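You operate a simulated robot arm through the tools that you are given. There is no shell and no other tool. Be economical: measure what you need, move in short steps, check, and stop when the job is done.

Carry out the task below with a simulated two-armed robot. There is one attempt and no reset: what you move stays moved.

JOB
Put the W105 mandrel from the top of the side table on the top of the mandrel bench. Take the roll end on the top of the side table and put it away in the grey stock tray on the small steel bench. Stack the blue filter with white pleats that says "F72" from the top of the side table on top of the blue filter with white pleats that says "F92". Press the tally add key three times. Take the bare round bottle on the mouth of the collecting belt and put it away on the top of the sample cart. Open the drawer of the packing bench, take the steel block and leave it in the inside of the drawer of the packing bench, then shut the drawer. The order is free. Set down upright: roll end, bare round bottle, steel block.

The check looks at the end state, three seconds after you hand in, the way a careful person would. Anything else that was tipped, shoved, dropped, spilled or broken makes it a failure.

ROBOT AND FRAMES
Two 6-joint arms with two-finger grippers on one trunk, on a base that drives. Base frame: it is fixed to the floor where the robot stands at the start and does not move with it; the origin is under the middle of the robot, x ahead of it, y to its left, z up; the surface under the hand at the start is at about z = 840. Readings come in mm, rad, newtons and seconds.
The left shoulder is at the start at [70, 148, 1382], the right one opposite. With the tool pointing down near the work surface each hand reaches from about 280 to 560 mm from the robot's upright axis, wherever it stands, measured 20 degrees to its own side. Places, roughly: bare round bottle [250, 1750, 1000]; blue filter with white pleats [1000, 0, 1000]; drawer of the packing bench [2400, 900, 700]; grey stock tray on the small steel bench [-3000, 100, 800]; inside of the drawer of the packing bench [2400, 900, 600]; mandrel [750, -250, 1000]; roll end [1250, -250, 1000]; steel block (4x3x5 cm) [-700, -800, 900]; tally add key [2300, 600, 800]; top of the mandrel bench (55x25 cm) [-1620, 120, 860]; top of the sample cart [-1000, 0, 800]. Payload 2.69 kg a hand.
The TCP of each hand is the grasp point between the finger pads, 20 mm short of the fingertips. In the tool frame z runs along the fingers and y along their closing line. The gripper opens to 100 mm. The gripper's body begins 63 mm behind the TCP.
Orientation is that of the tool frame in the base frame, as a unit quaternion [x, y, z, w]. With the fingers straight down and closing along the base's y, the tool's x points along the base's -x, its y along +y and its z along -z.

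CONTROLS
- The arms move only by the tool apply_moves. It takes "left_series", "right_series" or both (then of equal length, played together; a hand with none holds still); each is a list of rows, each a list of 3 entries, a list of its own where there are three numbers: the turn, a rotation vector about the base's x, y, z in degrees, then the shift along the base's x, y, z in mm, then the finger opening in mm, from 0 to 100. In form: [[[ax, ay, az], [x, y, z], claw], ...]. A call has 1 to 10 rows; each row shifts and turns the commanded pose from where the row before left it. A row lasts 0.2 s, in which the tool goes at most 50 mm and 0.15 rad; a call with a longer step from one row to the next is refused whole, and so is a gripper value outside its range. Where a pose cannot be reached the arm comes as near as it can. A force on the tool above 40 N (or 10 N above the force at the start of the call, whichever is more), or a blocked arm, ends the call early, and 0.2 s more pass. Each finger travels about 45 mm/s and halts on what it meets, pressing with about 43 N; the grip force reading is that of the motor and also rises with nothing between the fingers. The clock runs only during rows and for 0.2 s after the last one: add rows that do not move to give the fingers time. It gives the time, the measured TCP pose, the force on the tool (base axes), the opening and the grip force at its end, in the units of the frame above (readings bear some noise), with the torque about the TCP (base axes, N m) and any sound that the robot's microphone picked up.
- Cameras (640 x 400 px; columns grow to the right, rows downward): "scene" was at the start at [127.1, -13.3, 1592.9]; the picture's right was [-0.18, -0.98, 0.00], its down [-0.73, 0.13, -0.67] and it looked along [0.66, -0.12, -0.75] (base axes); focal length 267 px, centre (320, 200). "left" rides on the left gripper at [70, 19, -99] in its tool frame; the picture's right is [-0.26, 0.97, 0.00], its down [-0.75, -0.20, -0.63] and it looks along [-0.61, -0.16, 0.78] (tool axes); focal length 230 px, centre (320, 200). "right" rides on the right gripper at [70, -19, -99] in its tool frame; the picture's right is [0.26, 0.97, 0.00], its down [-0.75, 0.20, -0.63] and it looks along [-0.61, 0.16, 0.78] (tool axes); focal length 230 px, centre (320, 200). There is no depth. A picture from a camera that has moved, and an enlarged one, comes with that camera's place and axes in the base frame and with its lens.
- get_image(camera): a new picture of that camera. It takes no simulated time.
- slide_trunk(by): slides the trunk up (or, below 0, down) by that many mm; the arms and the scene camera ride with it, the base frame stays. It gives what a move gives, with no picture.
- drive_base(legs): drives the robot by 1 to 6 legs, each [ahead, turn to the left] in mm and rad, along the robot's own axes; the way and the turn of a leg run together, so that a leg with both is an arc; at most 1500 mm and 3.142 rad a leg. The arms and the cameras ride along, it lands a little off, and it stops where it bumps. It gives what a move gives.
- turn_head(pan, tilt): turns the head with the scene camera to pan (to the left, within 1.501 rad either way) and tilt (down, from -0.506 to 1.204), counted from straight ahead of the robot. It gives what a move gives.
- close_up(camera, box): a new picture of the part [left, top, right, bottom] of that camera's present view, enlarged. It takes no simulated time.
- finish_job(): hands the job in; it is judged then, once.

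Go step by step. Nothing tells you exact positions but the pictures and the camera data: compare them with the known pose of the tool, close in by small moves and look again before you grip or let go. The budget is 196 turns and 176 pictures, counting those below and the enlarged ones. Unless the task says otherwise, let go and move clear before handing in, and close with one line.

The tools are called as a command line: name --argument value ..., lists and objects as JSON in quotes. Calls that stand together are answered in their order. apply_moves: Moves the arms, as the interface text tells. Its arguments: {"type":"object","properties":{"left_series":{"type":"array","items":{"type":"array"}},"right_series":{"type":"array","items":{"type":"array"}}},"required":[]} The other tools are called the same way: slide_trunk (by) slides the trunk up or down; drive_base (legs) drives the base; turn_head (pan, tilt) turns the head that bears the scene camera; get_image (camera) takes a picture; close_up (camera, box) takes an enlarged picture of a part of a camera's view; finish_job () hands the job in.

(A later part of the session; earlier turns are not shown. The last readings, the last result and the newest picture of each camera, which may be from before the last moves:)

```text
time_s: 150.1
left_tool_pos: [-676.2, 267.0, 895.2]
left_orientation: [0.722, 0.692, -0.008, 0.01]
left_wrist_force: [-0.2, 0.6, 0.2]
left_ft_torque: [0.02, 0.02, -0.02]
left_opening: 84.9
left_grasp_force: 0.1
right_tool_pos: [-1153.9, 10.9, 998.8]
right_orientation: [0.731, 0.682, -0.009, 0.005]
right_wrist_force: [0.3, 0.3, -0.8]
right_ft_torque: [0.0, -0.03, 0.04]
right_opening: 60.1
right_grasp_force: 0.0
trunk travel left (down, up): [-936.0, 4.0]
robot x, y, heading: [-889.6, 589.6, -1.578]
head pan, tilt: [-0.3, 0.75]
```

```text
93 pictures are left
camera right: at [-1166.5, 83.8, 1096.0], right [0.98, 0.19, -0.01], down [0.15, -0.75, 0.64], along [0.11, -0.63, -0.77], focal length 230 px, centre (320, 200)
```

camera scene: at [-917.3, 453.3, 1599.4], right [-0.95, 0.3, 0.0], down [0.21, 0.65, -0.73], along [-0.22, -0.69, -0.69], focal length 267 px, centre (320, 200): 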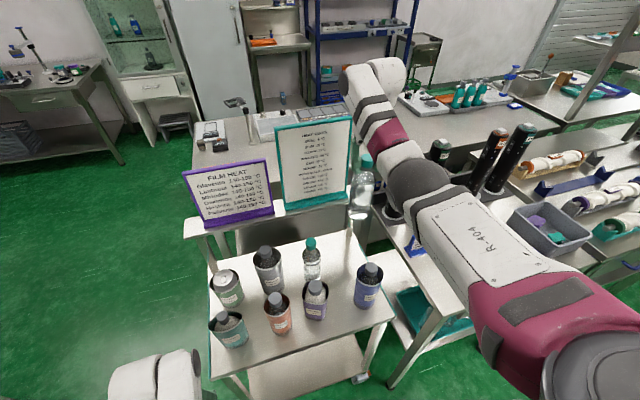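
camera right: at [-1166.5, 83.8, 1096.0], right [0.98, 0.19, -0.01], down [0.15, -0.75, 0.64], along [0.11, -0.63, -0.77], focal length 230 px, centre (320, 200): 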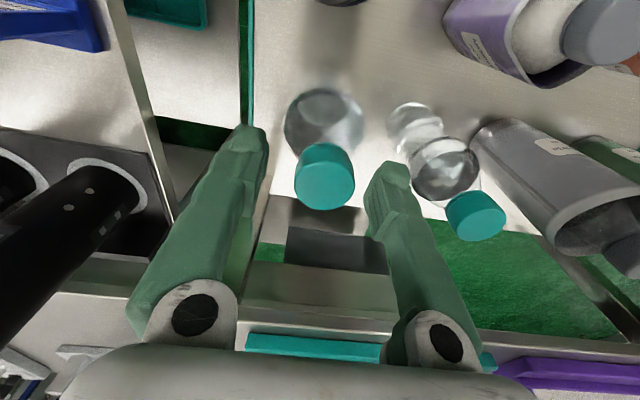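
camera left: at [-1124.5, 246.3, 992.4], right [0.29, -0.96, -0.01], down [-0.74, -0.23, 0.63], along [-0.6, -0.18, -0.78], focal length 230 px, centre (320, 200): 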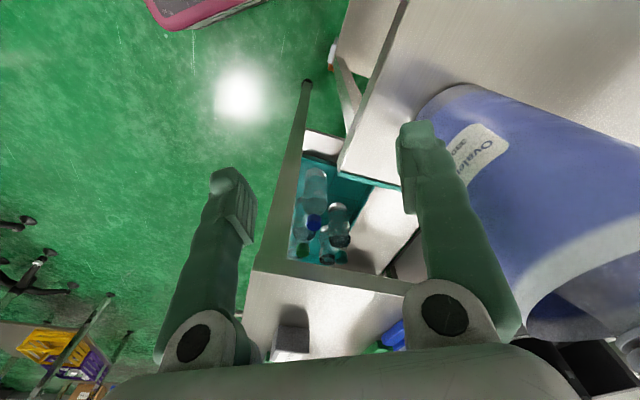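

The bottle stands on the cart. Now I bring the right hand over the purple sleeve to return it to its place.

apply_moves --right_series '[[[0, 0, 0], [0, 0, 45], 60], [[0, 0, 0], [0, 0, 30], 80], [[0, 0, 0], [30, 10, 0], 100], [[0, 0, 0], [40, 20, -10], 100], [[0, 0, 0], [40, 25, -20], 100], [[0, 0, 0], [40, 25, -25], 100]]'

get_image --camera "right"

close_up --camera "scene" --box '[190, 190, 390, 340]'

```text
refused: row 5 steps farther than a row can; nothing moved
```

```text
92 pictures are left
camera right: at [-1166.5, 83.8, 1096.0], right [0.98, 0.19, -0.01], down [0.15, -0.75, 0.64], along [0.11, -0.63, -0.77], focal length 230 px, centre (320, 200)
```

right: 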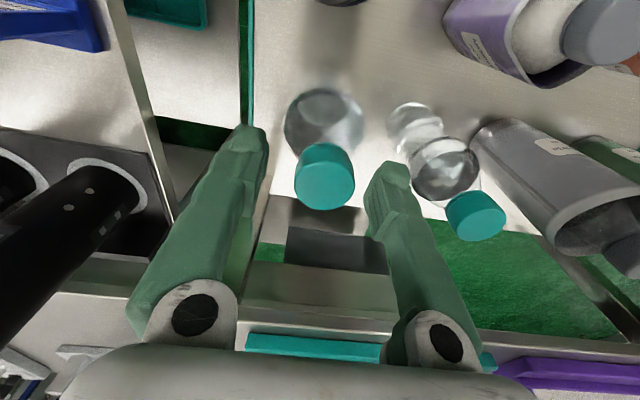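

```text
2.67 times, centred on (290, 265) of scene
camera zoom: at [-915.0, 461.1, 1596.1], right [-0.95, 0.3, 0.0], down [0.21, 0.65, -0.73], along [-0.22, -0.7, -0.68], focal length 711 px, centre (400, 27)
```

zoom: 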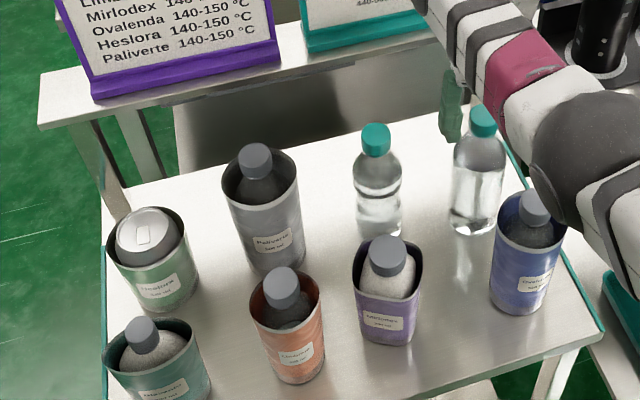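

apply_moves --right_series '[[[0, 0, 0], [0, 0, 45], 60], [[0, 0, 0], [0, 0, 30], 80], [[0, 0, 0], [30, 10, 0], 100], [[0, 0, 0], [40, 20, -10], 100], [[0, 0, 0], [40, 22, -15], 100], [[0, 0, 0], [40, 22, -15], 100], [[0, 0, 0], [0, 12, -15], 100]]'

get_image --camera "right"

```text
time_s: 151.7
left_tool_pos: [-676.3, 266.8, 895.1]
left_orientation: [0.723, 0.691, -0.007, 0.009]
left_wrist_force: [0.5, -0.2, -0.4]
left_ft_torque: [0.02, 0.0, 0.01]
left_opening: 84.9
left_grasp_force: 0.1
right_tool_pos: [-1004.4, 97.8, 1018.3]
right_orientation: [0.732, 0.682, -0.009, 0.005]
right_wrist_force: [-0.2, 0.1, -0.1]
right_ft_torque: [0.0, -0.01, 0.0]
right_opening: 100.0
right_grasp_force: 0.0
trunk travel left (down, up): [-936.0, 4.0]
robot x, y, heading: [-885.2, 589.6, -1.577]
head pan, tilt: [-0.3, 0.75]
```

```text
90 pictures are left
camera right: at [-1016.5, 170.0, 1114.9], right [0.98, 0.19, -0.01], down [0.15, -0.75, 0.64], along [0.11, -0.63, -0.77], focal length 230 px, centre (320, 200)
```

right: 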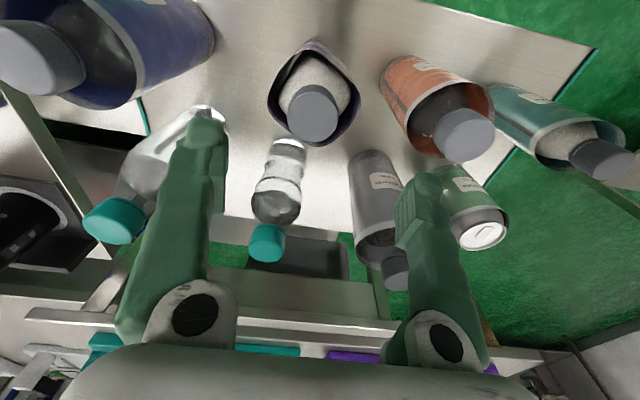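

The sleeve's cap is at ≈(−1013,113). I'll grip the cap, lift a few mm, and shift it back about (−22,+12).

apply_moves --right_series '[[[1, 0, 0], [-9, 15, -20], 80], [[0, 0, 0], [0, 0, -30], 80], [[0, 0, 0], [0, 0, -22], 80], [[0, 0, 0], [0, 0, 0], 80]]'

get_image --camera "right"

```text
time_s: 152.7
left_tool_pos: [-675.3, 267.8, 895.5]
left_orientation: [0.722, 0.692, -0.007, 0.009]
left_wrist_force: [0.5, -0.4, -0.2]
left_ft_torque: [0.04, -0.02, -0.01]
left_opening: 84.9
left_grasp_force: 0.0
right_tool_pos: [-1010.9, 112.9, 945.5]
right_orientation: [0.731, 0.682, -0.003, -0.001]
right_wrist_force: [0.7, 0.4, 0.4]
right_ft_torque: [-0.02, 0.01, 0.02]
right_opening: 80.3
right_grasp_force: 0.1
trunk travel left (down, up): [-936.0, 4.0]
robot x, y, heading: [-888.8, 585.9, -1.571]
head pan, tilt: [-0.3, 0.75]
```

```text
89 pictures are left
camera right: at [-1024.2, 182.5, 1044.1], right [0.98, 0.19, -0.01], down [0.15, -0.76, 0.63], along [0.11, -0.62, -0.78], focal length 230 px, centre (320, 200)
```

right: 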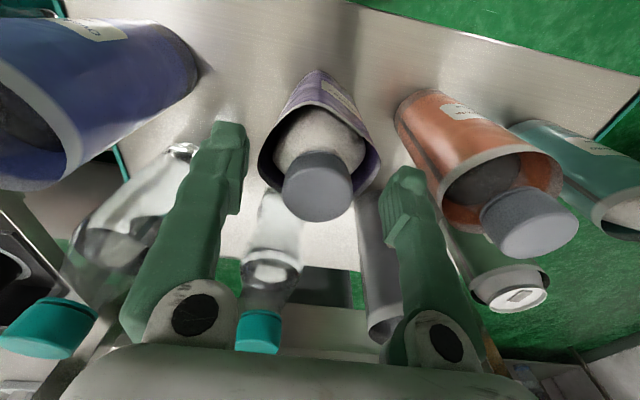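

The cap is right at the TCP. Close, lift slightly and check.

apply_moves --right_series '[[[0, 0, 0], [0, 0, 0], 50], [[0, 0, 0], [0, 0, 0], 30], [[0, 0, 0], [0, 0, 0], 26], [[0, 0, 0], [0, 0, 0], 26], [[0, 0, 0], [0, 0, 0], 26], [[0, 0, 0], [0, 0, 6], 26], [[0, 0, 0], [0, 0, 0], 26]]'

close_up --camera "scene" --box '[190, 190, 390, 340]'

```text
time_s: 154.3
left_tool_pos: [-675.1, 266.6, 894.5]
left_orientation: [0.722, 0.692, -0.007, 0.009]
left_wrist_force: [-0.1, -0.1, -0.3]
left_ft_torque: [-0.04, -0.02, -0.02]
left_opening: 85.3
left_grasp_force: 0.1
right_tool_pos: [-1012.5, 111.2, 950.9]
right_orientation: [0.731, 0.682, -0.003, -0.003]
right_wrist_force: [-0.4, -0.2, -3.0]
right_ft_torque: [0.01, 0.0, 0.0]
right_opening: 36.3
right_grasp_force: 43.7
trunk travel left (down, up): [-936.0, 4.0]
robot x, y, heading: [-885.8, 586.0, -1.571]
head pan, tilt: [-0.3, 0.75]
```

```text
2.67 times, centred on (290, 265) of scene
camera zoom: at [-914.3, 459.8, 1596.0], right [-0.95, 0.3, 0.0], down [0.21, 0.65, -0.73], along [-0.22, -0.7, -0.68], focal length 711 px, centre (400, 27)
```

zoom: 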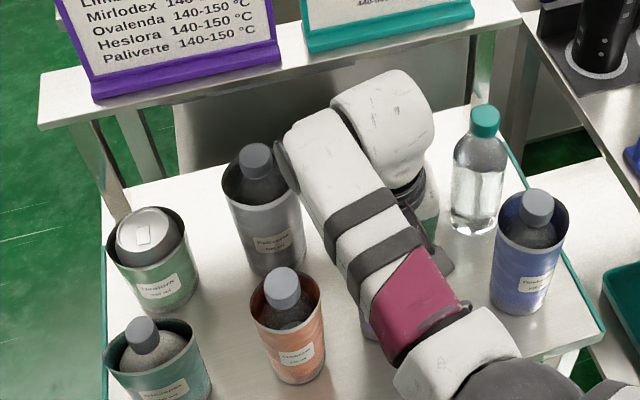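

It's one piece and lifts cleanly. Shift by (−22,+10), set down, release.

apply_moves --right_series '[[[0, 0, 0], [-11, 5, 0], 26], [[0, 0, 0], [-11, 5, 0], 26], [[0, 0, 0], [0, 0, -3], 26], [[0, 0, 0], [0, 0, -2.5], 26], [[0, 0, 0], [0, 0, 0], 26]]'

```text
time_s: 155.5
left_tool_pos: [-676.5, 266.1, 896.2]
left_orientation: [0.722, 0.692, -0.007, 0.009]
left_wrist_force: [-0.4, 0.3, 0.1]
left_ft_torque: [0.01, 0.02, 0.01]
left_opening: 85.1
left_grasp_force: 0.2
right_tool_pos: [-1034.6, 120.1, 946.9]
right_orientation: [0.731, 0.682, -0.002, -0.003]
right_wrist_force: [0.8, -0.4, -3.3]
right_ft_torque: [0.0, 0.02, 0.03]
right_opening: 36.6
right_grasp_force: 43.7
trunk travel left (down, up): [-936.0, 4.0]
robot x, y, heading: [-884.7, 590.9, -1.579]
head pan, tilt: [-0.3, 0.75]
```

apply_moves --right_series '[[[0, 0, 0], [0, 0, -1.5], 26], [[0, 0, 0], [0, 0, 0], 26], [[0, 0, 0], [0, 0, 0], 40], [[0, 0, 0], [0, 0, 0], 60], [[0, 0, 0], [0, 0, 0], 80], [[0, 0, 0], [0, 0, 0], 80], [[0, 0, 0], [0, 0, 35], 80], [[0, 0, 0], [0, 0, 40], 80]]'

drive_base --legs '[[-130, 0]]'

get_image --camera "scene"

```text
time_s: 157.3
left_tool_pos: [-674.5, 265.9, 894.6]
left_orientation: [0.721, 0.693, -0.007, 0.01]
left_wrist_force: [0.4, -0.5, 0.8]
left_ft_torque: [0.02, -0.01, 0.0]
left_opening: 85.1
left_grasp_force: 0.1
right_tool_pos: [-1032.9, 124.6, 1019.9]
right_orientation: [0.731, 0.682, -0.002, -0.003]
right_wrist_force: [0.3, 0.0, -0.1]
right_ft_torque: [0.01, -0.01, 0.06]
right_opening: 80.2
right_grasp_force: 0.0
trunk travel left (down, up): [-936.0, 4.0]
robot x, y, heading: [-886.6, 589.1, -1.576]
head pan, tilt: [-0.3, 0.75]
```

```text
time_s: 158.6
left_tool_pos: [-675.1, 396.5, 894.0]
left_orientation: [0.722, 0.692, -0.007, 0.008]
left_wrist_force: [-0.5, 0.8, -0.2]
left_ft_torque: [-0.01, -0.01, 0.02]
left_opening: 84.9
left_grasp_force: 0.1
right_tool_pos: [-1033.0, 252.6, 1019.1]
right_orientation: [0.732, 0.681, -0.002, -0.004]
right_wrist_force: [0.3, -0.7, -0.2]
right_ft_torque: [0.0, 0.0, 0.0]
right_opening: 79.9
right_grasp_force: 0.1
trunk travel left (down, up): [-936.0, 4.0]
robot x, y, heading: [-889.7, 721.9, -1.58]
head pan, tilt: [-0.3, 0.75]
```

```text
87 pictures are left
camera scene: at [-913.5, 588.4, 1595.7], right [-0.95, 0.3, 0.0], down [0.21, 0.65, -0.73], along [-0.22, -0.7, -0.68], focal length 267 px, centre (320, 200)
```

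scene: 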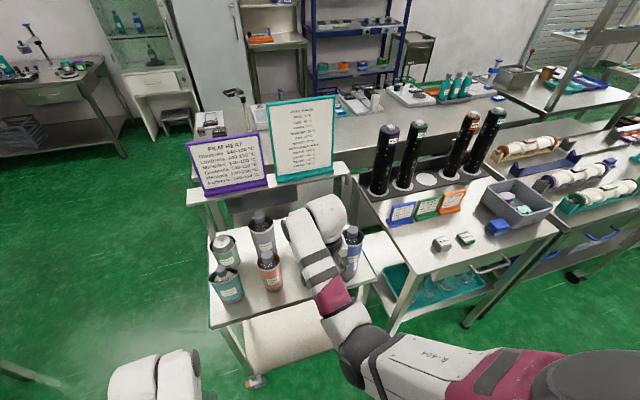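

Let me take a detailed look at the mandrel bench top and rack from here.

close_up --camera "scene" --box '[340, 100, 580, 310]'

```text
1.90 times, centred on (460, 205) of scene
camera zoom: at [-913.5, 588.4, 1595.7], right [-0.95, 0.3, 0.0], down [0.21, 0.65, -0.73], along [-0.22, -0.7, -0.68], focal length 508 px, centre (53, 190)
```

zoom: 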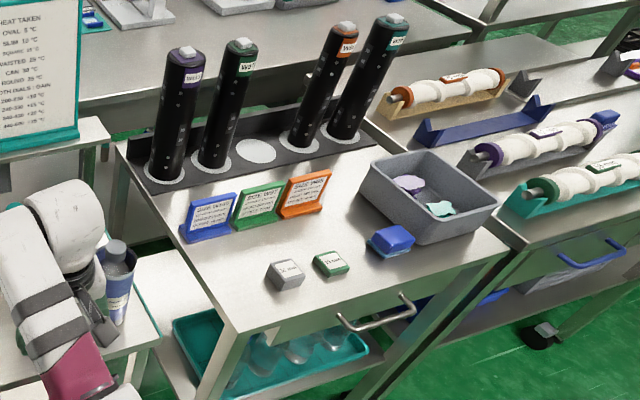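

Bench free spot noted at ≈(−1400,155). Next: fetch the steel block from the desk; driving there in single legs.

drive_base --legs '[[0, 1.58]]'

drive_base --legs '[[790, 0]]'

drive_base --legs '[[0, -1.571]]'

drive_base --legs '[[1410, 0]]'

drive_base --legs '[[0, -1.571]]'

turn_head --pan 0.2 --tilt 0.7

get_image --camera "scene"

```text
time_s: 162.9
left_tool_pos: [-574.0, 945.3, 897.0]
left_orientation: [0.0, 1.0, 0.002, 0.013]
left_wrist_force: [0.0, -0.2, 0.1]
left_ft_torque: [0.01, 0.0, 0.0]
left_opening: 84.9
left_grasp_force: 0.1
right_tool_pos: [-418.2, 595.3, 1020.1]
right_orientation: [0.014, 1.0, -0.004, 0.001]
right_wrist_force: [0.5, 0.4, 0.1]
right_ft_torque: [-0.01, -0.01, -0.02]
right_opening: 79.8
right_grasp_force: 0.1
trunk travel left (down, up): [-936.0, 4.0]
robot x, y, heading: [-892.3, 718.6, 0.037]
head pan, tilt: [-0.3, 0.75]
```

```text
time_s: 167.2
left_tool_pos: [217.4, 984.9, 896.4]
left_orientation: [-0.006, 1.0, 0.002, 0.012]
left_wrist_force: [-0.9, -0.4, 0.5]
left_ft_torque: [0.01, -0.01, 0.03]
left_opening: 85.2
left_grasp_force: 0.1
right_tool_pos: [376.9, 634.3, 1019.9]
right_orientation: [0.008, 1.0, -0.004, 0.001]
right_wrist_force: [0.4, -0.3, 0.4]
right_ft_torque: [-0.01, -0.01, -0.01]
right_opening: 80.0
right_grasp_force: 0.2
trunk travel left (down, up): [-936.0, 4.0]
robot x, y, heading: [-91.5, 751.6, 0.051]
head pan, tilt: [-0.3, 0.75]
```

```text
time_s: 171.4
left_tool_pos: [144.7, 449.9, 895.9]
left_orientation: [0.693, 0.721, -0.007, 0.011]
left_wrist_force: [0.2, 0.0, 0.1]
left_ft_torque: [-0.03, -0.02, 0.0]
left_opening: 85.0
left_grasp_force: 0.0
right_tool_pos: [-201.7, 280.0, 1019.5]
right_orientation: [0.704, 0.711, -0.002, -0.001]
right_wrist_force: [-0.6, 0.4, -0.6]
right_ft_torque: [0.01, 0.01, -0.03]
right_opening: 80.0
right_grasp_force: 0.0
trunk travel left (down, up): [-936.0, 4.0]
robot x, y, heading: [-100.4, 753.0, -1.496]
head pan, tilt: [-0.3, 0.75]
```

```text
time_s: 178.3
left_tool_pos: [261.2, -945.4, 895.4]
left_orientation: [0.689, 0.724, -0.007, 0.01]
left_wrist_force: [-0.2, -0.2, -0.2]
left_ft_torque: [0.01, -0.03, -0.02]
left_opening: 85.0
left_grasp_force: 0.1
right_tool_pos: [-80.8, -1118.9, 1020.2]
right_orientation: [0.699, 0.715, -0.003, -0.002]
right_wrist_force: [0.1, 0.5, 0.2]
right_ft_torque: [-0.01, -0.03, 0.02]
right_opening: 80.1
right_grasp_force: 0.1
trunk travel left (down, up): [-936.0, 4.0]
robot x, y, heading: [19.8, -643.6, -1.485]
head pan, tilt: [-0.3, 0.75]
```

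```text
time_s: 182.6
left_tool_pos: [-282.5, -884.7, 896.6]
left_orientation: [1.0, 0.028, -0.012, 0.003]
left_wrist_force: [-0.8, 0.3, -0.6]
left_ft_torque: [0.0, 0.05, -0.02]
left_opening: 85.1
left_grasp_force: 0.1
right_tool_pos: [-454.9, -543.6, 1019.0]
right_orientation: [1.0, 0.013, 0.001, -0.003]
right_wrist_force: [0.8, -0.6, -0.3]
right_ft_torque: [0.01, -0.03, -0.02]
right_opening: 80.2
right_grasp_force: 0.0
trunk travel left (down, up): [-936.0, 4.0]
robot x, y, heading: [17.2, -642.7, -3.049]
head pan, tilt: [-0.3, 0.75]
```

```text
time_s: 183.5
left_tool_pos: [-282.4, -884.6, 895.6]
left_orientation: [1.0, 0.028, -0.013, 0.003]
left_wrist_force: [0.0, 0.4, 0.7]
left_ft_torque: [0.0, -0.02, -0.01]
left_opening: 84.7
left_grasp_force: 0.1
right_tool_pos: [-456.1, -542.1, 1019.4]
right_orientation: [1.0, 0.014, 0.001, -0.003]
right_wrist_force: [0.4, 1.2, 0.1]
right_ft_torque: [0.04, -0.05, -0.02]
right_opening: 79.9
right_grasp_force: 0.0
trunk travel left (down, up): [-936.0, 4.0]
robot x, y, heading: [21.1, -647.0, -3.05]
head pan, tilt: [0.201, 0.7]
```

```text
85 pictures are left
camera scene: at [-111.9, -670.8, 1600.3], right [-0.29, 0.96, 0.0], down [0.62, 0.18, -0.76], along [-0.73, -0.22, -0.64], focal length 267 px, centre (320, 200)
```

scene: 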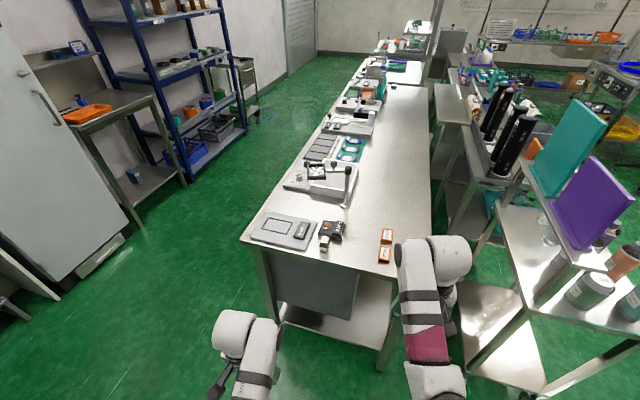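

The block is at ≈(−713,−833). I drive closer.

drive_base --legs '[[285, 0]]'

apply_moves --left_series '[[[0, 0, 0], [-20, 15, 25], 85], [[0, 0, 0], [-40, 20, 20], 85], [[0, 0, 0], [-40, 20, 10], 85], [[0, 0, 0], [-30, 20, 0], 85]]'

get_image --camera "left"

get_image --camera "scene"

```text
time_s: 185.5
left_tool_pos: [-560.1, -910.3, 896.6]
left_orientation: [1.0, 0.026, -0.013, 0.002]
left_wrist_force: [-0.4, 0.7, 0.4]
left_ft_torque: [0.03, 0.03, 0.02]
left_opening: 85.0
left_grasp_force: 0.1
right_tool_pos: [-734.0, -568.0, 1021.6]
right_orientation: [1.0, 0.011, -0.001, -0.004]
right_wrist_force: [0.2, 0.3, 0.5]
right_ft_torque: [0.0, 0.01, -0.01]
right_opening: 80.0
right_grasp_force: 0.0
trunk travel left (down, up): [-936.0, 4.0]
robot x, y, heading: [-260.9, -669.4, -3.051]
head pan, tilt: [0.201, 0.7]
```

```text
time_s: 186.7
left_tool_pos: [-694.3, -880.3, 951.1]
left_orientation: [0.998, 0.043, -0.014, 0.043]
left_wrist_force: [0.5, 0.8, 0.1]
left_ft_torque: [0.03, -0.02, 0.03]
left_opening: 85.1
left_grasp_force: 0.1
right_tool_pos: [-735.2, -567.2, 1018.6]
right_orientation: [1.0, 0.012, 0.0, -0.003]
right_wrist_force: [-0.2, -0.3, -0.6]
right_ft_torque: [-0.02, 0.03, 0.0]
right_opening: 79.8
right_grasp_force: 0.1
trunk travel left (down, up): [-936.0, 4.0]
robot x, y, heading: [-262.0, -672.0, -3.053]
head pan, tilt: [0.201, 0.7]
stopped in row 4 (left hand): the arm was blocked; the commanded pose is now the measured one
```

```text
84 pictures are left
camera left: at [-618.8, -884.6, 1048.7], right [-0.17, -0.98, 0.09], down [-0.75, 0.19, 0.63], along [-0.64, 0.04, -0.77], focal length 230 px, centre (320, 200)
```

left: 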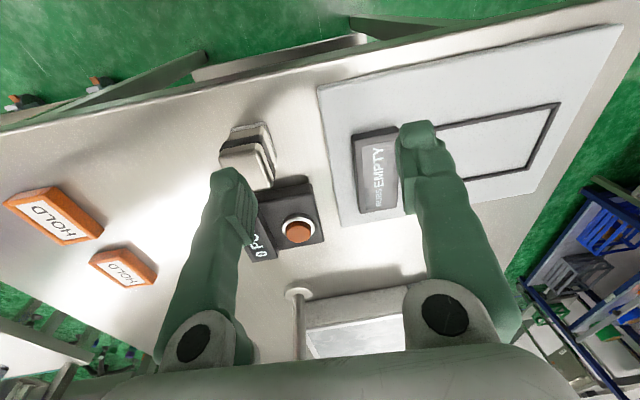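

```text
83 pictures are left
camera scene: at [-390.8, -695.3, 1600.4], right [-0.29, 0.96, 0.0], down [0.62, 0.18, -0.77], along [-0.73, -0.22, -0.64], focal length 267 px, centre (320, 200)
```

scene: 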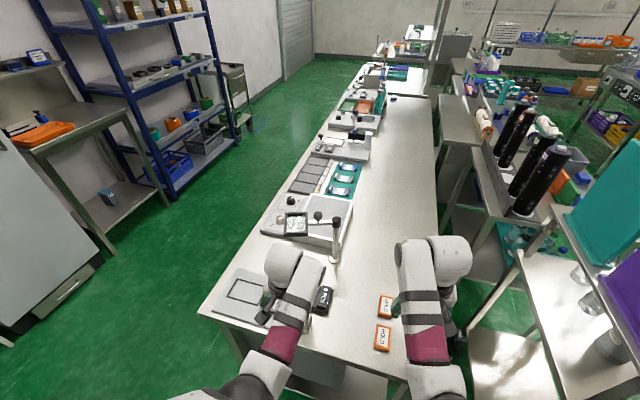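

The block is seen at ≈(−700,−830). I level the hand and center over it.

apply_moves --left_series '[[[2.5, -0.7, 0], [-2, 12, -5], 85], [[2.5, -0.7, 0], [-2, 18, -5], 85], [[0, 0, 0], [-2, 18, 0], 85], [[0, 0, 0], [0, 0, 0], 85]]'

get_image --camera "left"

```text
time_s: 187.9
left_tool_pos: [-700.1, -861.8, 939.7]
left_orientation: [0.998, 0.053, -0.001, 0.022]
left_wrist_force: [1.0, -0.5, 0.0]
left_ft_torque: [0.01, -0.01, 0.02]
left_opening: 85.0
left_grasp_force: 0.1
right_tool_pos: [-736.0, -567.9, 1019.6]
right_orientation: [1.0, 0.012, 0.0, -0.003]
right_wrist_force: [0.0, 0.2, -0.3]
right_ft_torque: [-0.01, 0.03, 0.03]
right_opening: 79.9
right_grasp_force: 0.0
trunk travel left (down, up): [-936.0, 4.0]
robot x, y, heading: [-256.2, -669.9, -3.049]
head pan, tilt: [0.201, 0.7]
stopped in row 4 (left hand): the arm was blocked; the commanded pose is now the measured one
```

```text
82 pictures are left
camera left: at [-628.0, -867.5, 1039.3], right [-0.15, -0.99, 0.04], down [-0.77, 0.15, 0.62], along [-0.62, 0.06, -0.78], focal length 230 px, centre (320, 200)
```

left: 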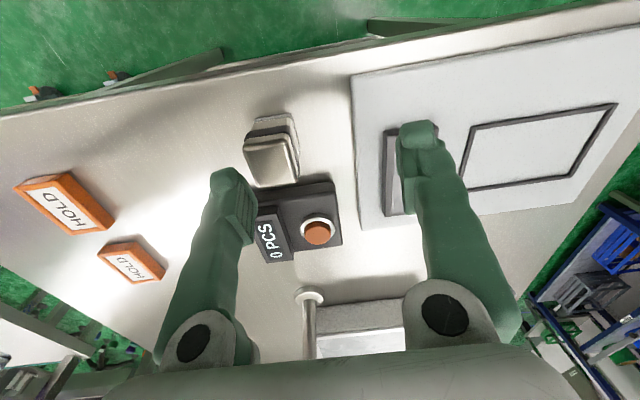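

The left arm seems to dislike moving inward there. I rotate the base slightly right so the block sits further to its left side.

drive_base --legs '[[0, -0.2]]'

get_image --camera "left"

```text
time_s: 189.0
left_tool_pos: [-728.2, -773.0, 937.3]
left_orientation: [0.999, -0.046, -0.001, 0.02]
left_wrist_force: [0.4, -0.2, -0.4]
left_ft_torque: [0.01, -0.06, 0.0]
left_opening: 85.1
left_grasp_force: 0.1
right_tool_pos: [-706.2, -476.6, 1021.4]
right_orientation: [0.996, -0.087, 0.001, -0.004]
right_wrist_force: [-0.3, -1.1, 0.1]
right_ft_torque: [0.0, 0.01, -0.01]
right_opening: 80.0
right_grasp_force: 0.1
trunk travel left (down, up): [-936.0, 4.0]
robot x, y, heading: [-259.6, -670.9, 3.033]
head pan, tilt: [0.201, 0.7]
```

```text
81 pictures are left
camera left: at [-658.9, -793.2, 1037.3], right [-0.34, -0.94, 0.04], down [-0.73, 0.29, 0.62], along [-0.59, 0.18, -0.78], focal length 230 px, centre (320, 200)
```

left: 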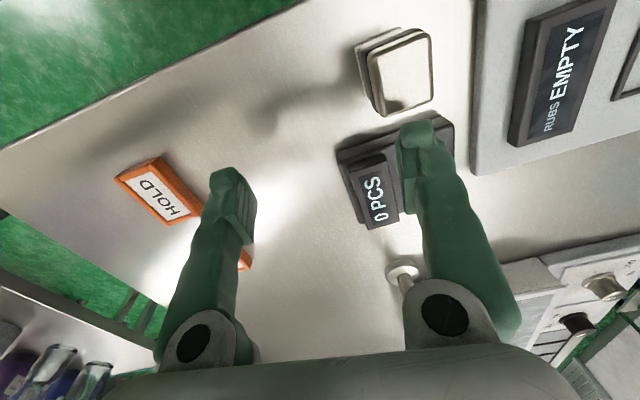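

Block: x −683…−720, y −821…−851, aligned with the axes. Move over it, level, align yaw.

apply_moves --left_series '[[[1.2, 0, 2.5], [9, -21, 0], 85], [[1.1, 0, 2.8], [9, -21, 0], 85], [[0, 0, 0], [8, -21, 0], 85], [[0, 0, 0], [0, 0, -15], 85], [[0, 0, 0], [0, 0, 0], 85]]'

get_image --camera "left"

```text
time_s: 190.2
left_tool_pos: [-702.1, -834.1, 922.9]
left_orientation: [1.0, 0.001, -0.001, 0.001]
left_wrist_force: [0.9, -0.5, -0.5]
left_ft_torque: [0.02, -0.01, 0.02]
left_opening: 85.1
left_grasp_force: 0.1
right_tool_pos: [-706.6, -475.2, 1020.5]
right_orientation: [0.996, -0.087, 0.0, -0.003]
right_wrist_force: [-0.6, 0.3, 0.1]
right_ft_torque: [0.0, 0.03, 0.01]
right_opening: 79.9
right_grasp_force: 0.1
trunk travel left (down, up): [-936.0, 4.0]
robot x, y, heading: [-260.1, -665.6, 3.035]
head pan, tilt: [0.201, 0.7]
```

```text
80 pictures are left
camera left: at [-631.0, -852.0, 1022.0], right [-0.26, -0.97, 0.0], down [-0.75, 0.2, 0.63], along [-0.61, 0.16, -0.78], focal length 230 px, centre (320, 200)
```

left: 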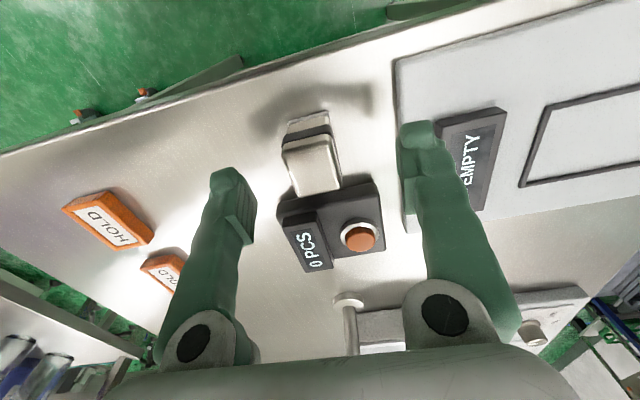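

Reduce the opening to 66, descend and grip the block.

apply_moves --left_series '[[[0, 0, 0], [0, 0, 0], 66], [[0, 0, 0], [-1, 1, -20], 66], [[0, 0, 0], [0, 0, -20], 66], [[0, 0, 0], [0, 0, -10], 66], [[0, 0, 0], [0, 0, 0], 66]]'

get_image --camera "left"

```text
time_s: 191.4
left_tool_pos: [-703.4, -834.2, 879.8]
left_orientation: [1.0, 0.001, -0.01, 0.002]
left_wrist_force: [9.8, -1.4, 21.1]
left_ft_torque: [0.83, -0.3, -0.49]
left_opening: 66.4
left_grasp_force: 0.4
right_tool_pos: [-701.7, -476.0, 1021.9]
right_orientation: [0.996, -0.086, -0.001, -0.002]
right_wrist_force: [-0.9, -0.7, -0.4]
right_ft_torque: [0.01, 0.0, -0.02]
right_opening: 79.9
right_grasp_force: 0.1
trunk travel left (down, up): [-936.0, 4.0]
robot x, y, heading: [-258.5, -665.0, 3.03]
head pan, tilt: [0.201, 0.7]
stopped in row 5 (left hand): the force on the tool passed its limit at 45 N (the readings are from after the stop); the commanded pose is now the measured one
```

```text
79 pictures are left
camera left: at [-630.3, -851.2, 977.2], right [-0.26, -0.97, 0.01], down [-0.74, 0.2, 0.64], along [-0.62, 0.16, -0.77], focal length 230 px, centre (320, 200)
```

left: 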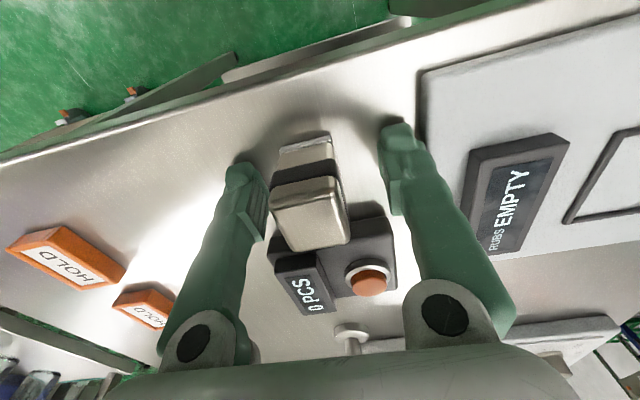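

The desk is at z≈860 and the tips touched it lightly. Raise 6 mm, shift +5 in x, and close.

apply_moves --left_series '[[[0, 0, 0], [2, 0, 6], 66], [[0, 0, 0], [3, 0, 0], 66], [[0, 0, 0], [0, 0, 0], 45], [[0, 0, 0], [0, 0, 0], 25], [[0, 0, 0], [0, 0, 0], 22], [[0, 0, 0], [0, 0, 0], 22], [[0, 0, 0], [0, 0, 0], 22]]'

apply_moves --left_series '[[[0, 0, 0], [0, 0, 15], 22], [[0, 0, 0], [0, 0, 20], 22], [[0, 0, 0], [0, 0, 10], 22]]'

get_image --camera "left"

```text
time_s: 193.0
left_tool_pos: [-702.3, -832.1, 882.5]
left_orientation: [1.0, 0.001, -0.005, 0.003]
left_wrist_force: [-0.5, 1.2, 0.3]
left_ft_torque: [0.01, -0.02, 0.02]
left_opening: 28.8
left_grasp_force: 43.7
right_tool_pos: [-706.3, -475.5, 1020.0]
right_orientation: [0.996, -0.087, 0.0, -0.003]
right_wrist_force: [-0.9, 0.7, -0.6]
right_ft_torque: [0.01, 0.02, -0.03]
right_opening: 79.7
right_grasp_force: 0.2
trunk travel left (down, up): [-936.0, 4.0]
robot x, y, heading: [-257.7, -668.7, 3.036]
head pan, tilt: [0.201, 0.7]
```

```text
time_s: 193.8
left_tool_pos: [-703.5, -834.6, 926.9]
left_orientation: [1.0, 0.002, -0.007, 0.003]
left_wrist_force: [-1.1, 0.1, -2.6]
left_ft_torque: [-0.01, 0.02, 0.01]
left_opening: 28.9
left_grasp_force: 43.2
right_tool_pos: [-706.9, -476.6, 1019.8]
right_orientation: [0.996, -0.088, 0.001, -0.004]
right_wrist_force: [0.8, 0.5, -0.1]
right_ft_torque: [0.01, 0.02, -0.01]
right_opening: 80.0
right_grasp_force: 0.0
trunk travel left (down, up): [-936.0, 4.0]
robot x, y, heading: [-261.6, -665.8, 3.033]
head pan, tilt: [0.201, 0.7]
```

```text
78 pictures are left
camera left: at [-631.1, -851.7, 1025.5], right [-0.26, -0.97, 0.01], down [-0.74, 0.2, 0.64], along [-0.62, 0.16, -0.77], focal length 230 px, centre (320, 200)
```

left: 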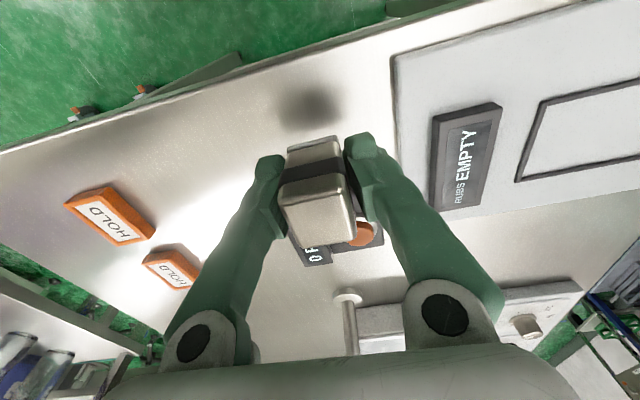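

Block held (left hand). Next I set W85 upright from the table's right side. Drive: reverse, turn, go along the right side.

drive_base --legs '[[-260, 0]]'

drive_base --legs '[[0, -3.12]]'

drive_base --legs '[[470, 0]]'

```text
time_s: 195.7
left_tool_pos: [-445.8, -861.1, 926.0]
left_orientation: [1.0, -0.001, -0.005, 0.003]
left_wrist_force: [0.9, 0.2, -2.4]
left_ft_torque: [0.03, 0.02, 0.03]
left_opening: 28.8
left_grasp_force: 42.8
right_tool_pos: [-447.7, -502.5, 1019.0]
right_orientation: [0.996, -0.09, 0.002, -0.003]
right_wrist_force: [-0.3, -0.4, 0.4]
right_ft_torque: [0.0, -0.02, -0.01]
right_opening: 80.3
right_grasp_force: 0.2
trunk travel left (down, up): [-936.0, 4.0]
robot x, y, heading: [-1.6, -699.1, 3.024]
head pan, tilt: [0.201, 0.7]
```

```text
time_s: 203.4
left_tool_pos: [438.1, -515.7, 927.3]
left_orientation: [-0.018, 1.0, 0.003, 0.007]
left_wrist_force: [0.4, -0.6, -2.4]
left_ft_torque: [-0.02, -0.01, 0.0]
left_opening: 28.9
left_grasp_force: 43.2
right_tool_pos: [453.2, -873.3, 1019.9]
right_orientation: [0.07, 0.998, -0.003, -0.001]
right_wrist_force: [0.1, 0.6, 0.1]
right_ft_torque: [0.0, 0.01, -0.01]
right_opening: 79.9
right_grasp_force: 0.1
trunk travel left (down, up): [-936.0, 4.0]
robot x, y, heading: [-2.4, -695.6, -0.079]
head pan, tilt: [0.201, 0.7]
```

```text
time_s: 206.2
left_tool_pos: [906.0, -548.6, 928.2]
left_orientation: [-0.02, 1.0, 0.003, 0.007]
left_wrist_force: [0.7, 0.3, -2.8]
left_ft_torque: [-0.02, -0.02, 0.0]
left_opening: 28.9
left_grasp_force: 43.0
right_tool_pos: [923.3, -908.3, 1019.7]
right_orientation: [0.068, 0.998, -0.004, 0.0]
right_wrist_force: [0.6, 0.8, 1.0]
right_ft_torque: [0.0, -0.03, 0.02]
right_opening: 79.9
right_grasp_force: 0.0
trunk travel left (down, up): [-936.0, 4.0]
robot x, y, heading: [472.8, -730.4, -0.071]
head pan, tilt: [0.201, 0.7]
```

drive_base --legs '[[0, 1.64]]'

turn_head --pan -0.1 --tilt 0.7

get_image --camera "scene"

```text
time_s: 210.5
left_tool_pos: [271.3, -302.0, 926.8]
left_orientation: [0.734, -0.679, -0.006, -0.002]
left_wrist_force: [0.5, 0.1, -2.5]
left_ft_torque: [-0.01, 0.0, 0.02]
left_opening: 28.8
left_grasp_force: 42.9
right_tool_pos: [628.7, -271.5, 1019.6]
right_orientation: [-0.672, 0.741, -0.003, 0.002]
right_wrist_force: [0.4, 0.8, 0.1]
right_ft_torque: [-0.03, 0.01, 0.01]
right_opening: 80.0
right_grasp_force: 0.0
trunk travel left (down, up): [-936.0, 4.0]
robot x, y, heading: [469.5, -731.1, 1.542]
head pan, tilt: [0.201, 0.7]
```

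```text
time_s: 211.3
left_tool_pos: [270.3, -302.8, 926.2]
left_orientation: [0.734, -0.679, -0.006, -0.002]
left_wrist_force: [0.1, -0.1, -2.7]
left_ft_torque: [-0.02, 0.0, 0.01]
left_opening: 29.0
left_grasp_force: 43.1
right_tool_pos: [629.1, -271.3, 1020.1]
right_orientation: [-0.671, 0.741, -0.003, 0.002]
right_wrist_force: [0.1, -0.3, -0.1]
right_ft_torque: [0.01, 0.03, 0.01]
right_opening: 80.0
right_grasp_force: 0.0
trunk travel left (down, up): [-936.0, 4.0]
robot x, y, heading: [475.0, -733.7, 1.535]
head pan, tilt: [-0.099, 0.7]
```

```text
77 pictures are left
camera scene: at [482.4, -596.2, 1600.2], right [0.99, -0.13, 0.0], down [-0.08, -0.64, -0.76], along [0.1, 0.76, -0.64], focal length 267 px, centre (320, 200)
```

scene: 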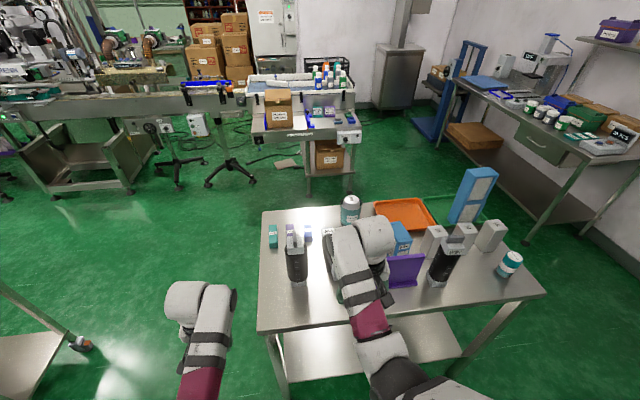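

W105, the third mandrel and the roll end are all standing. Drive forward and look with the right hand camera for W85.

drive_base --legs '[[110, 0]]'

get_image --camera "right"

get_image --camera "scene"

```text
time_s: 212.5
left_tool_pos: [273.5, -204.1, 930.9]
left_orientation: [0.735, -0.678, -0.008, -0.007]
left_wrist_force: [1.2, -0.5, -4.2]
left_ft_torque: [0.0, 0.0, 0.02]
left_opening: 28.8
left_grasp_force: 43.1
right_tool_pos: [634.0, -172.6, 1022.6]
right_orientation: [-0.671, 0.742, 0.0, 0.005]
right_wrist_force: [-0.8, -0.5, -2.5]
right_ft_torque: [0.02, -0.09, 0.01]
right_opening: 80.0
right_grasp_force: 0.0
trunk travel left (down, up): [-936.0, 4.0]
robot x, y, heading: [473.3, -623.6, 1.537]
head pan, tilt: [-0.099, 0.7]
```

```text
76 pictures are left
camera right: at [644.9, -245.3, 1120.3], right [-0.99, -0.16, -0.01], down [-0.13, 0.76, 0.63], along [-0.09, 0.63, -0.77], focal length 230 px, centre (320, 200)
```

right: 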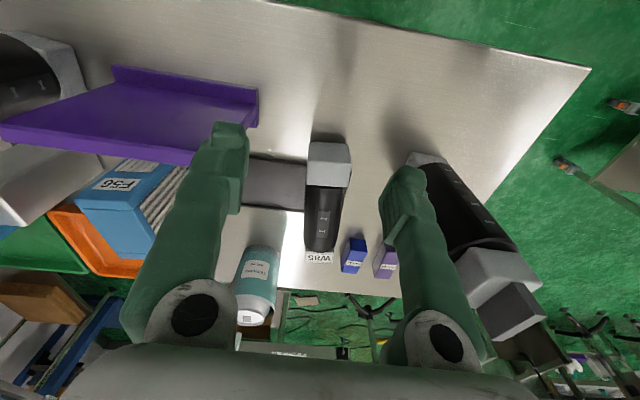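

```text
75 pictures are left
camera scene: at [486.4, -488.7, 1600.2], right [0.99, -0.13, 0.0], down [-0.08, -0.64, -0.77], along [0.1, 0.76, -0.64], focal length 267 px, centre (320, 200)
```

scene: 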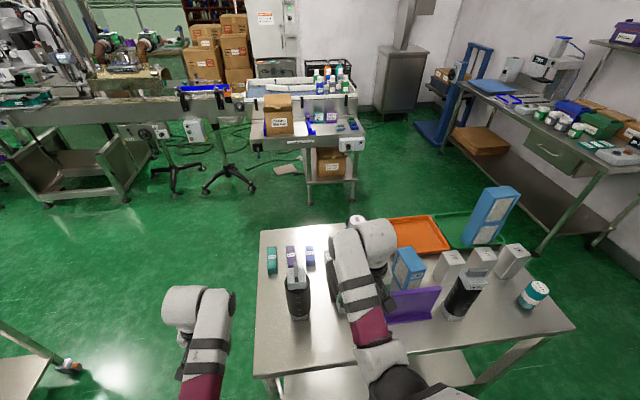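

W85 lies with its axis from ≈(620,−140) to (600,70), centre ≈(609,−35). I move the right hand above its middle with matching yaw, then check.

apply_moves --right_series '[[[0, 0, 3], [-6, 30, 5], 92], [[0, 0, 3], [-6, 35, 5], 92], [[0, 0, 3], [-6, 35, 5], 92], [[0, 0, 2.4], [-5, 35, 3], 92], [[0, 0, 0], [0, 0, 0], 92]]'

get_image --camera "right"

```text
time_s: 213.7
left_tool_pos: [273.8, -199.3, 928.7]
left_orientation: [0.735, -0.678, -0.007, -0.005]
left_wrist_force: [1.1, 1.4, -2.8]
left_ft_torque: [-0.03, -0.04, 0.0]
left_opening: 28.8
left_grasp_force: 42.9
right_tool_pos: [611.6, -36.5, 1039.1]
right_orientation: [0.74, -0.672, 0.001, -0.005]
right_wrist_force: [2.0, 0.1, -0.2]
right_ft_torque: [0.01, 0.02, -0.01]
right_opening: 92.0
right_grasp_force: 0.1
trunk travel left (down, up): [-936.0, 4.0]
robot x, y, heading: [475.5, -624.5, 1.536]
head pan, tilt: [-0.099, 0.7]
```

```text
74 pictures are left
camera right: at [636.5, -104.8, 1137.3], right [-0.94, -0.35, -0.01], down [-0.28, 0.72, 0.63], along [-0.22, 0.59, -0.78], focal length 230 px, centre (320, 200)
```

right: 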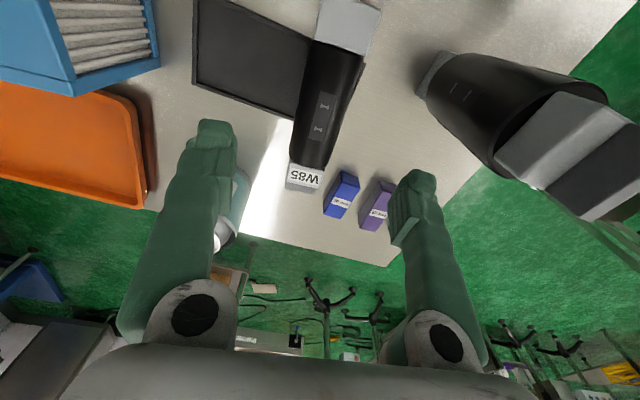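

Aligned (axis at x≈604 at y=−35). Shift −7 in x and lower by the trunk.

apply_moves --right_series '[[[0, 0, 0.5], [-7, 0, 0], 92], [[0, 0, 0], [0, 0, 0], 92]]'

slide_trunk --by -125

get_image --camera "right"

```text
time_s: 214.3
left_tool_pos: [273.7, -201.6, 929.2]
left_orientation: [0.736, -0.677, -0.006, -0.005]
left_wrist_force: [0.3, -0.2, -2.6]
left_ft_torque: [-0.02, -0.02, 0.02]
left_opening: 29.2
left_grasp_force: 43.0
right_tool_pos: [603.7, -37.0, 1040.0]
right_orientation: [0.744, -0.669, 0.0, -0.004]
right_wrist_force: [-0.3, -0.1, 0.6]
right_ft_torque: [-0.02, 0.01, 0.01]
right_opening: 91.9
right_grasp_force: 0.1
trunk travel left (down, up): [-936.0, 4.0]
robot x, y, heading: [472.3, -622.2, 1.538]
head pan, tilt: [-0.099, 0.7]
```

```text
time_s: 215.8
left_tool_pos: [273.4, -202.3, 805.7]
left_orientation: [0.736, -0.677, -0.009, -0.007]
left_wrist_force: [-0.3, 0.4, -2.1]
left_ft_torque: [-0.03, 0.01, 0.0]
left_opening: 28.7
left_grasp_force: 42.9
right_tool_pos: [605.1, -38.2, 915.4]
right_orientation: [0.743, -0.669, 0.001, -0.005]
right_wrist_force: [0.1, -0.5, 0.2]
right_ft_torque: [-0.01, -0.01, 0.0]
right_opening: 92.1
right_grasp_force: 0.1
trunk travel left (down, up): [-811.0, 129.0]
robot x, y, heading: [471.5, -622.5, 1.538]
head pan, tilt: [-0.099, 0.7]
```

```text
73 pictures are left
camera right: at [630.1, -106.5, 1013.5], right [-0.93, -0.36, -0.01], down [-0.28, 0.72, 0.63], along [-0.22, 0.59, -0.77], focal length 230 px, centre (320, 200)
```

right: 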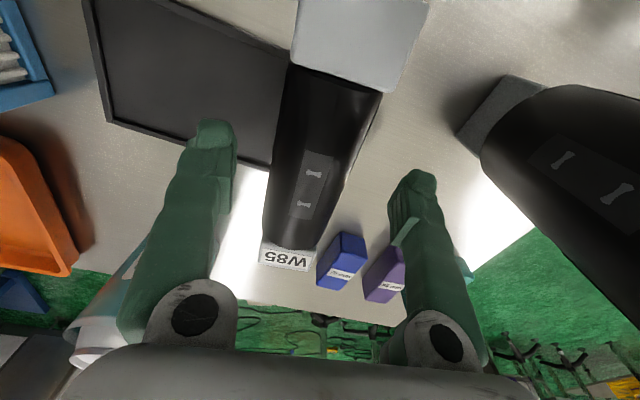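

Fingers straddle the body. Lower another 36 mm, grip.

slide_trunk --by -36

apply_moves --right_series '[[[0, 0, 0], [0, 0, 0], 75], [[0, 0, 0], [0, 0, 0], 55], [[0, 0, 0], [0, 0, 0], 45], [[0, 0, 0], [0, 0, 0], 40], [[0, 0, 0], [0, 0, 0], 40], [[0, 0, 0], [0, 0, 0], 40]]'

slide_trunk --by 40

get_image --camera "right"

```text
time_s: 216.6
left_tool_pos: [275.0, -201.7, 768.5]
left_orientation: [0.735, -0.677, -0.009, -0.006]
left_wrist_force: [-0.6, -0.8, -3.0]
left_ft_torque: [-0.04, 0.0, 0.0]
left_opening: 29.0
left_grasp_force: 43.0
right_tool_pos: [604.4, -38.1, 880.0]
right_orientation: [0.743, -0.669, 0.0, -0.005]
right_wrist_force: [-0.2, 0.5, 0.6]
right_ft_torque: [-0.01, -0.01, -0.01]
right_opening: 92.0
right_grasp_force: 0.0
trunk travel left (down, up): [-775.0, 165.0]
robot x, y, heading: [474.2, -618.3, 1.538]
head pan, tilt: [-0.099, 0.7]
```

```text
time_s: 218.0
left_tool_pos: [275.8, -201.7, 769.3]
left_orientation: [0.736, -0.677, -0.008, -0.007]
left_wrist_force: [-0.2, -0.1, -3.2]
left_ft_torque: [0.02, -0.02, 0.01]
left_opening: 29.1
left_grasp_force: 43.1
right_tool_pos: [604.3, -38.1, 879.0]
right_orientation: [0.744, -0.669, 0.0, -0.003]
right_wrist_force: [1.3, 0.5, 1.3]
right_ft_torque: [0.0, 0.01, -0.03]
right_opening: 49.0
right_grasp_force: 43.4
trunk travel left (down, up): [-775.0, 165.0]
robot x, y, heading: [473.3, -623.4, 1.537]
head pan, tilt: [-0.099, 0.7]
```

```text
time_s: 218.8
left_tool_pos: [274.3, -200.7, 807.9]
left_orientation: [0.735, -0.678, -0.008, -0.006]
left_wrist_force: [-0.3, -0.4, -2.7]
left_ft_torque: [0.03, 0.0, 0.01]
left_opening: 28.7
left_grasp_force: 42.7
right_tool_pos: [604.7, -37.0, 916.8]
right_orientation: [0.743, -0.669, 0.0, -0.004]
right_wrist_force: [-0.7, 0.0, -4.5]
right_ft_torque: [-0.07, 0.0, 0.0]
right_opening: 48.8
right_grasp_force: 43.8
trunk travel left (down, up): [-815.0, 125.0]
robot x, y, heading: [471.8, -620.1, 1.539]
head pan, tilt: [-0.099, 0.7]
```

```text
72 pictures are left
camera right: at [630.0, -105.3, 1016.5], right [-0.93, -0.36, -0.01], down [-0.28, 0.72, 0.63], along [-0.22, 0.59, -0.78], focal length 230 px, centre (320, 200)
```

right: 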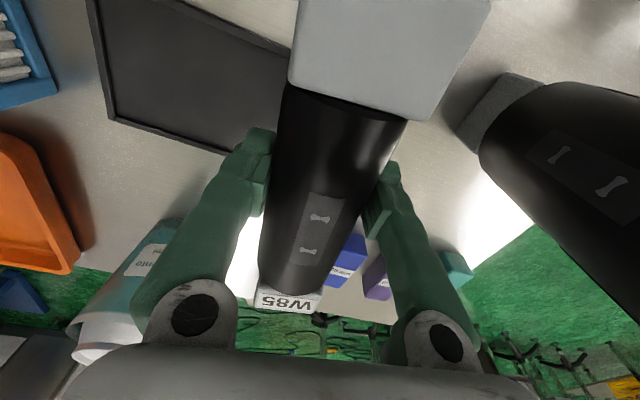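

W85 is held, balanced (4.5 N). Raise and begin tilting it upright about the closing axis.

apply_moves --right_series '[[[0, 0, 0], [0, 0, 40], 40], [[0, 0, 0], [0, 5, 40], 40], [[8, 0.8, 0], [0, 5, 10], 40], [[8, 0.8, 0], [0, 5, 5], 40], [[8, 0.8, 0], [0, 5, 5], 40], [[8, 0.8, 0], [0, 5, 0], 40]]'

get_image --camera "scene"

```text
time_s: 220.2
left_tool_pos: [274.7, -202.5, 809.5]
left_orientation: [0.736, -0.677, -0.007, -0.005]
left_wrist_force: [-0.5, 0.2, -2.6]
left_ft_torque: [-0.05, -0.02, 0.0]
left_opening: 28.7
left_grasp_force: 42.8
right_tool_pos: [604.0, -12.6, 1020.1]
right_orientation: [0.713, -0.643, -0.205, -0.192]
right_wrist_force: [-0.1, -0.2, -4.5]
right_ft_torque: [-0.05, -0.04, -0.02]
right_opening: 48.9
right_grasp_force: 42.6
trunk travel left (down, up): [-815.0, 125.0]
robot x, y, heading: [470.2, -623.6, 1.538]
head pan, tilt: [-0.099, 0.7]
```

```text
71 pictures are left
camera scene: at [486.5, -486.1, 1479.2], right [0.99, -0.13, 0.0], down [-0.08, -0.64, -0.76], along [0.1, 0.76, -0.64], focal length 267 px, centre (320, 200)
```

scene: 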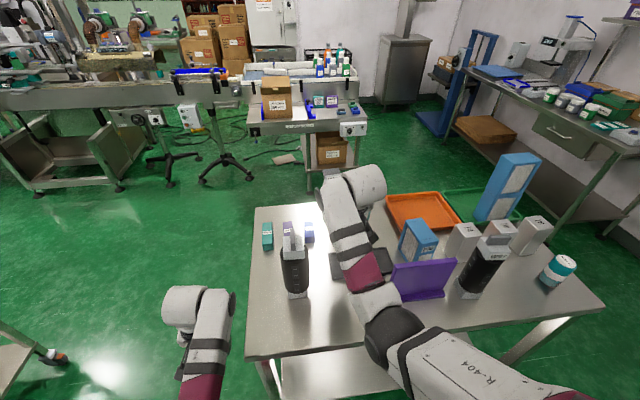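

Tilting works. Continue.

apply_moves --right_series '[[[8, 0.8, 0], [0, 3, 5], 40], [[8, 0.8, 0], [0, 3, 5], 40], [[8, 0.8, 0], [0, 3, 0], 40], [[8, 0.8, 0], [0, 0, 0], 40]]'

get_image --camera "scene"

```text
time_s: 221.4
left_tool_pos: [274.9, -201.4, 808.1]
left_orientation: [0.736, -0.677, -0.008, -0.006]
left_wrist_force: [0.5, -0.3, -2.7]
left_ft_torque: [-0.01, -0.01, -0.04]
left_opening: 29.0
left_grasp_force: 42.9
right_tool_pos: [629.1, 5.8, 1043.5]
right_orientation: [0.626, -0.556, -0.38, -0.393]
right_wrist_force: [1.4, 0.6, -4.0]
right_ft_torque: [-0.05, -0.03, 0.0]
right_opening: 48.9
right_grasp_force: 42.4
trunk travel left (down, up): [-815.0, 125.0]
robot x, y, heading: [474.9, -622.7, 1.54]
head pan, tilt: [-0.099, 0.7]
stopped in row 4 (right hand): the arm was blocked; the commanded pose is now the measured one
```

```text
70 pictures are left
camera scene: at [486.3, -485.6, 1479.1], right [0.99, -0.13, 0.0], down [-0.09, -0.64, -0.76], along [0.1, 0.76, -0.65], focal length 267 px, centre (320, 200)
```

scene: 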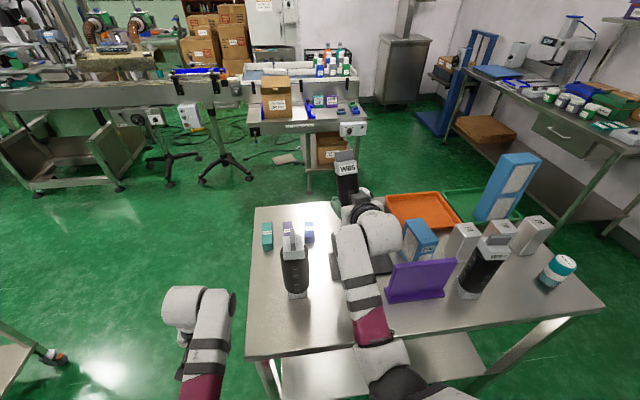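

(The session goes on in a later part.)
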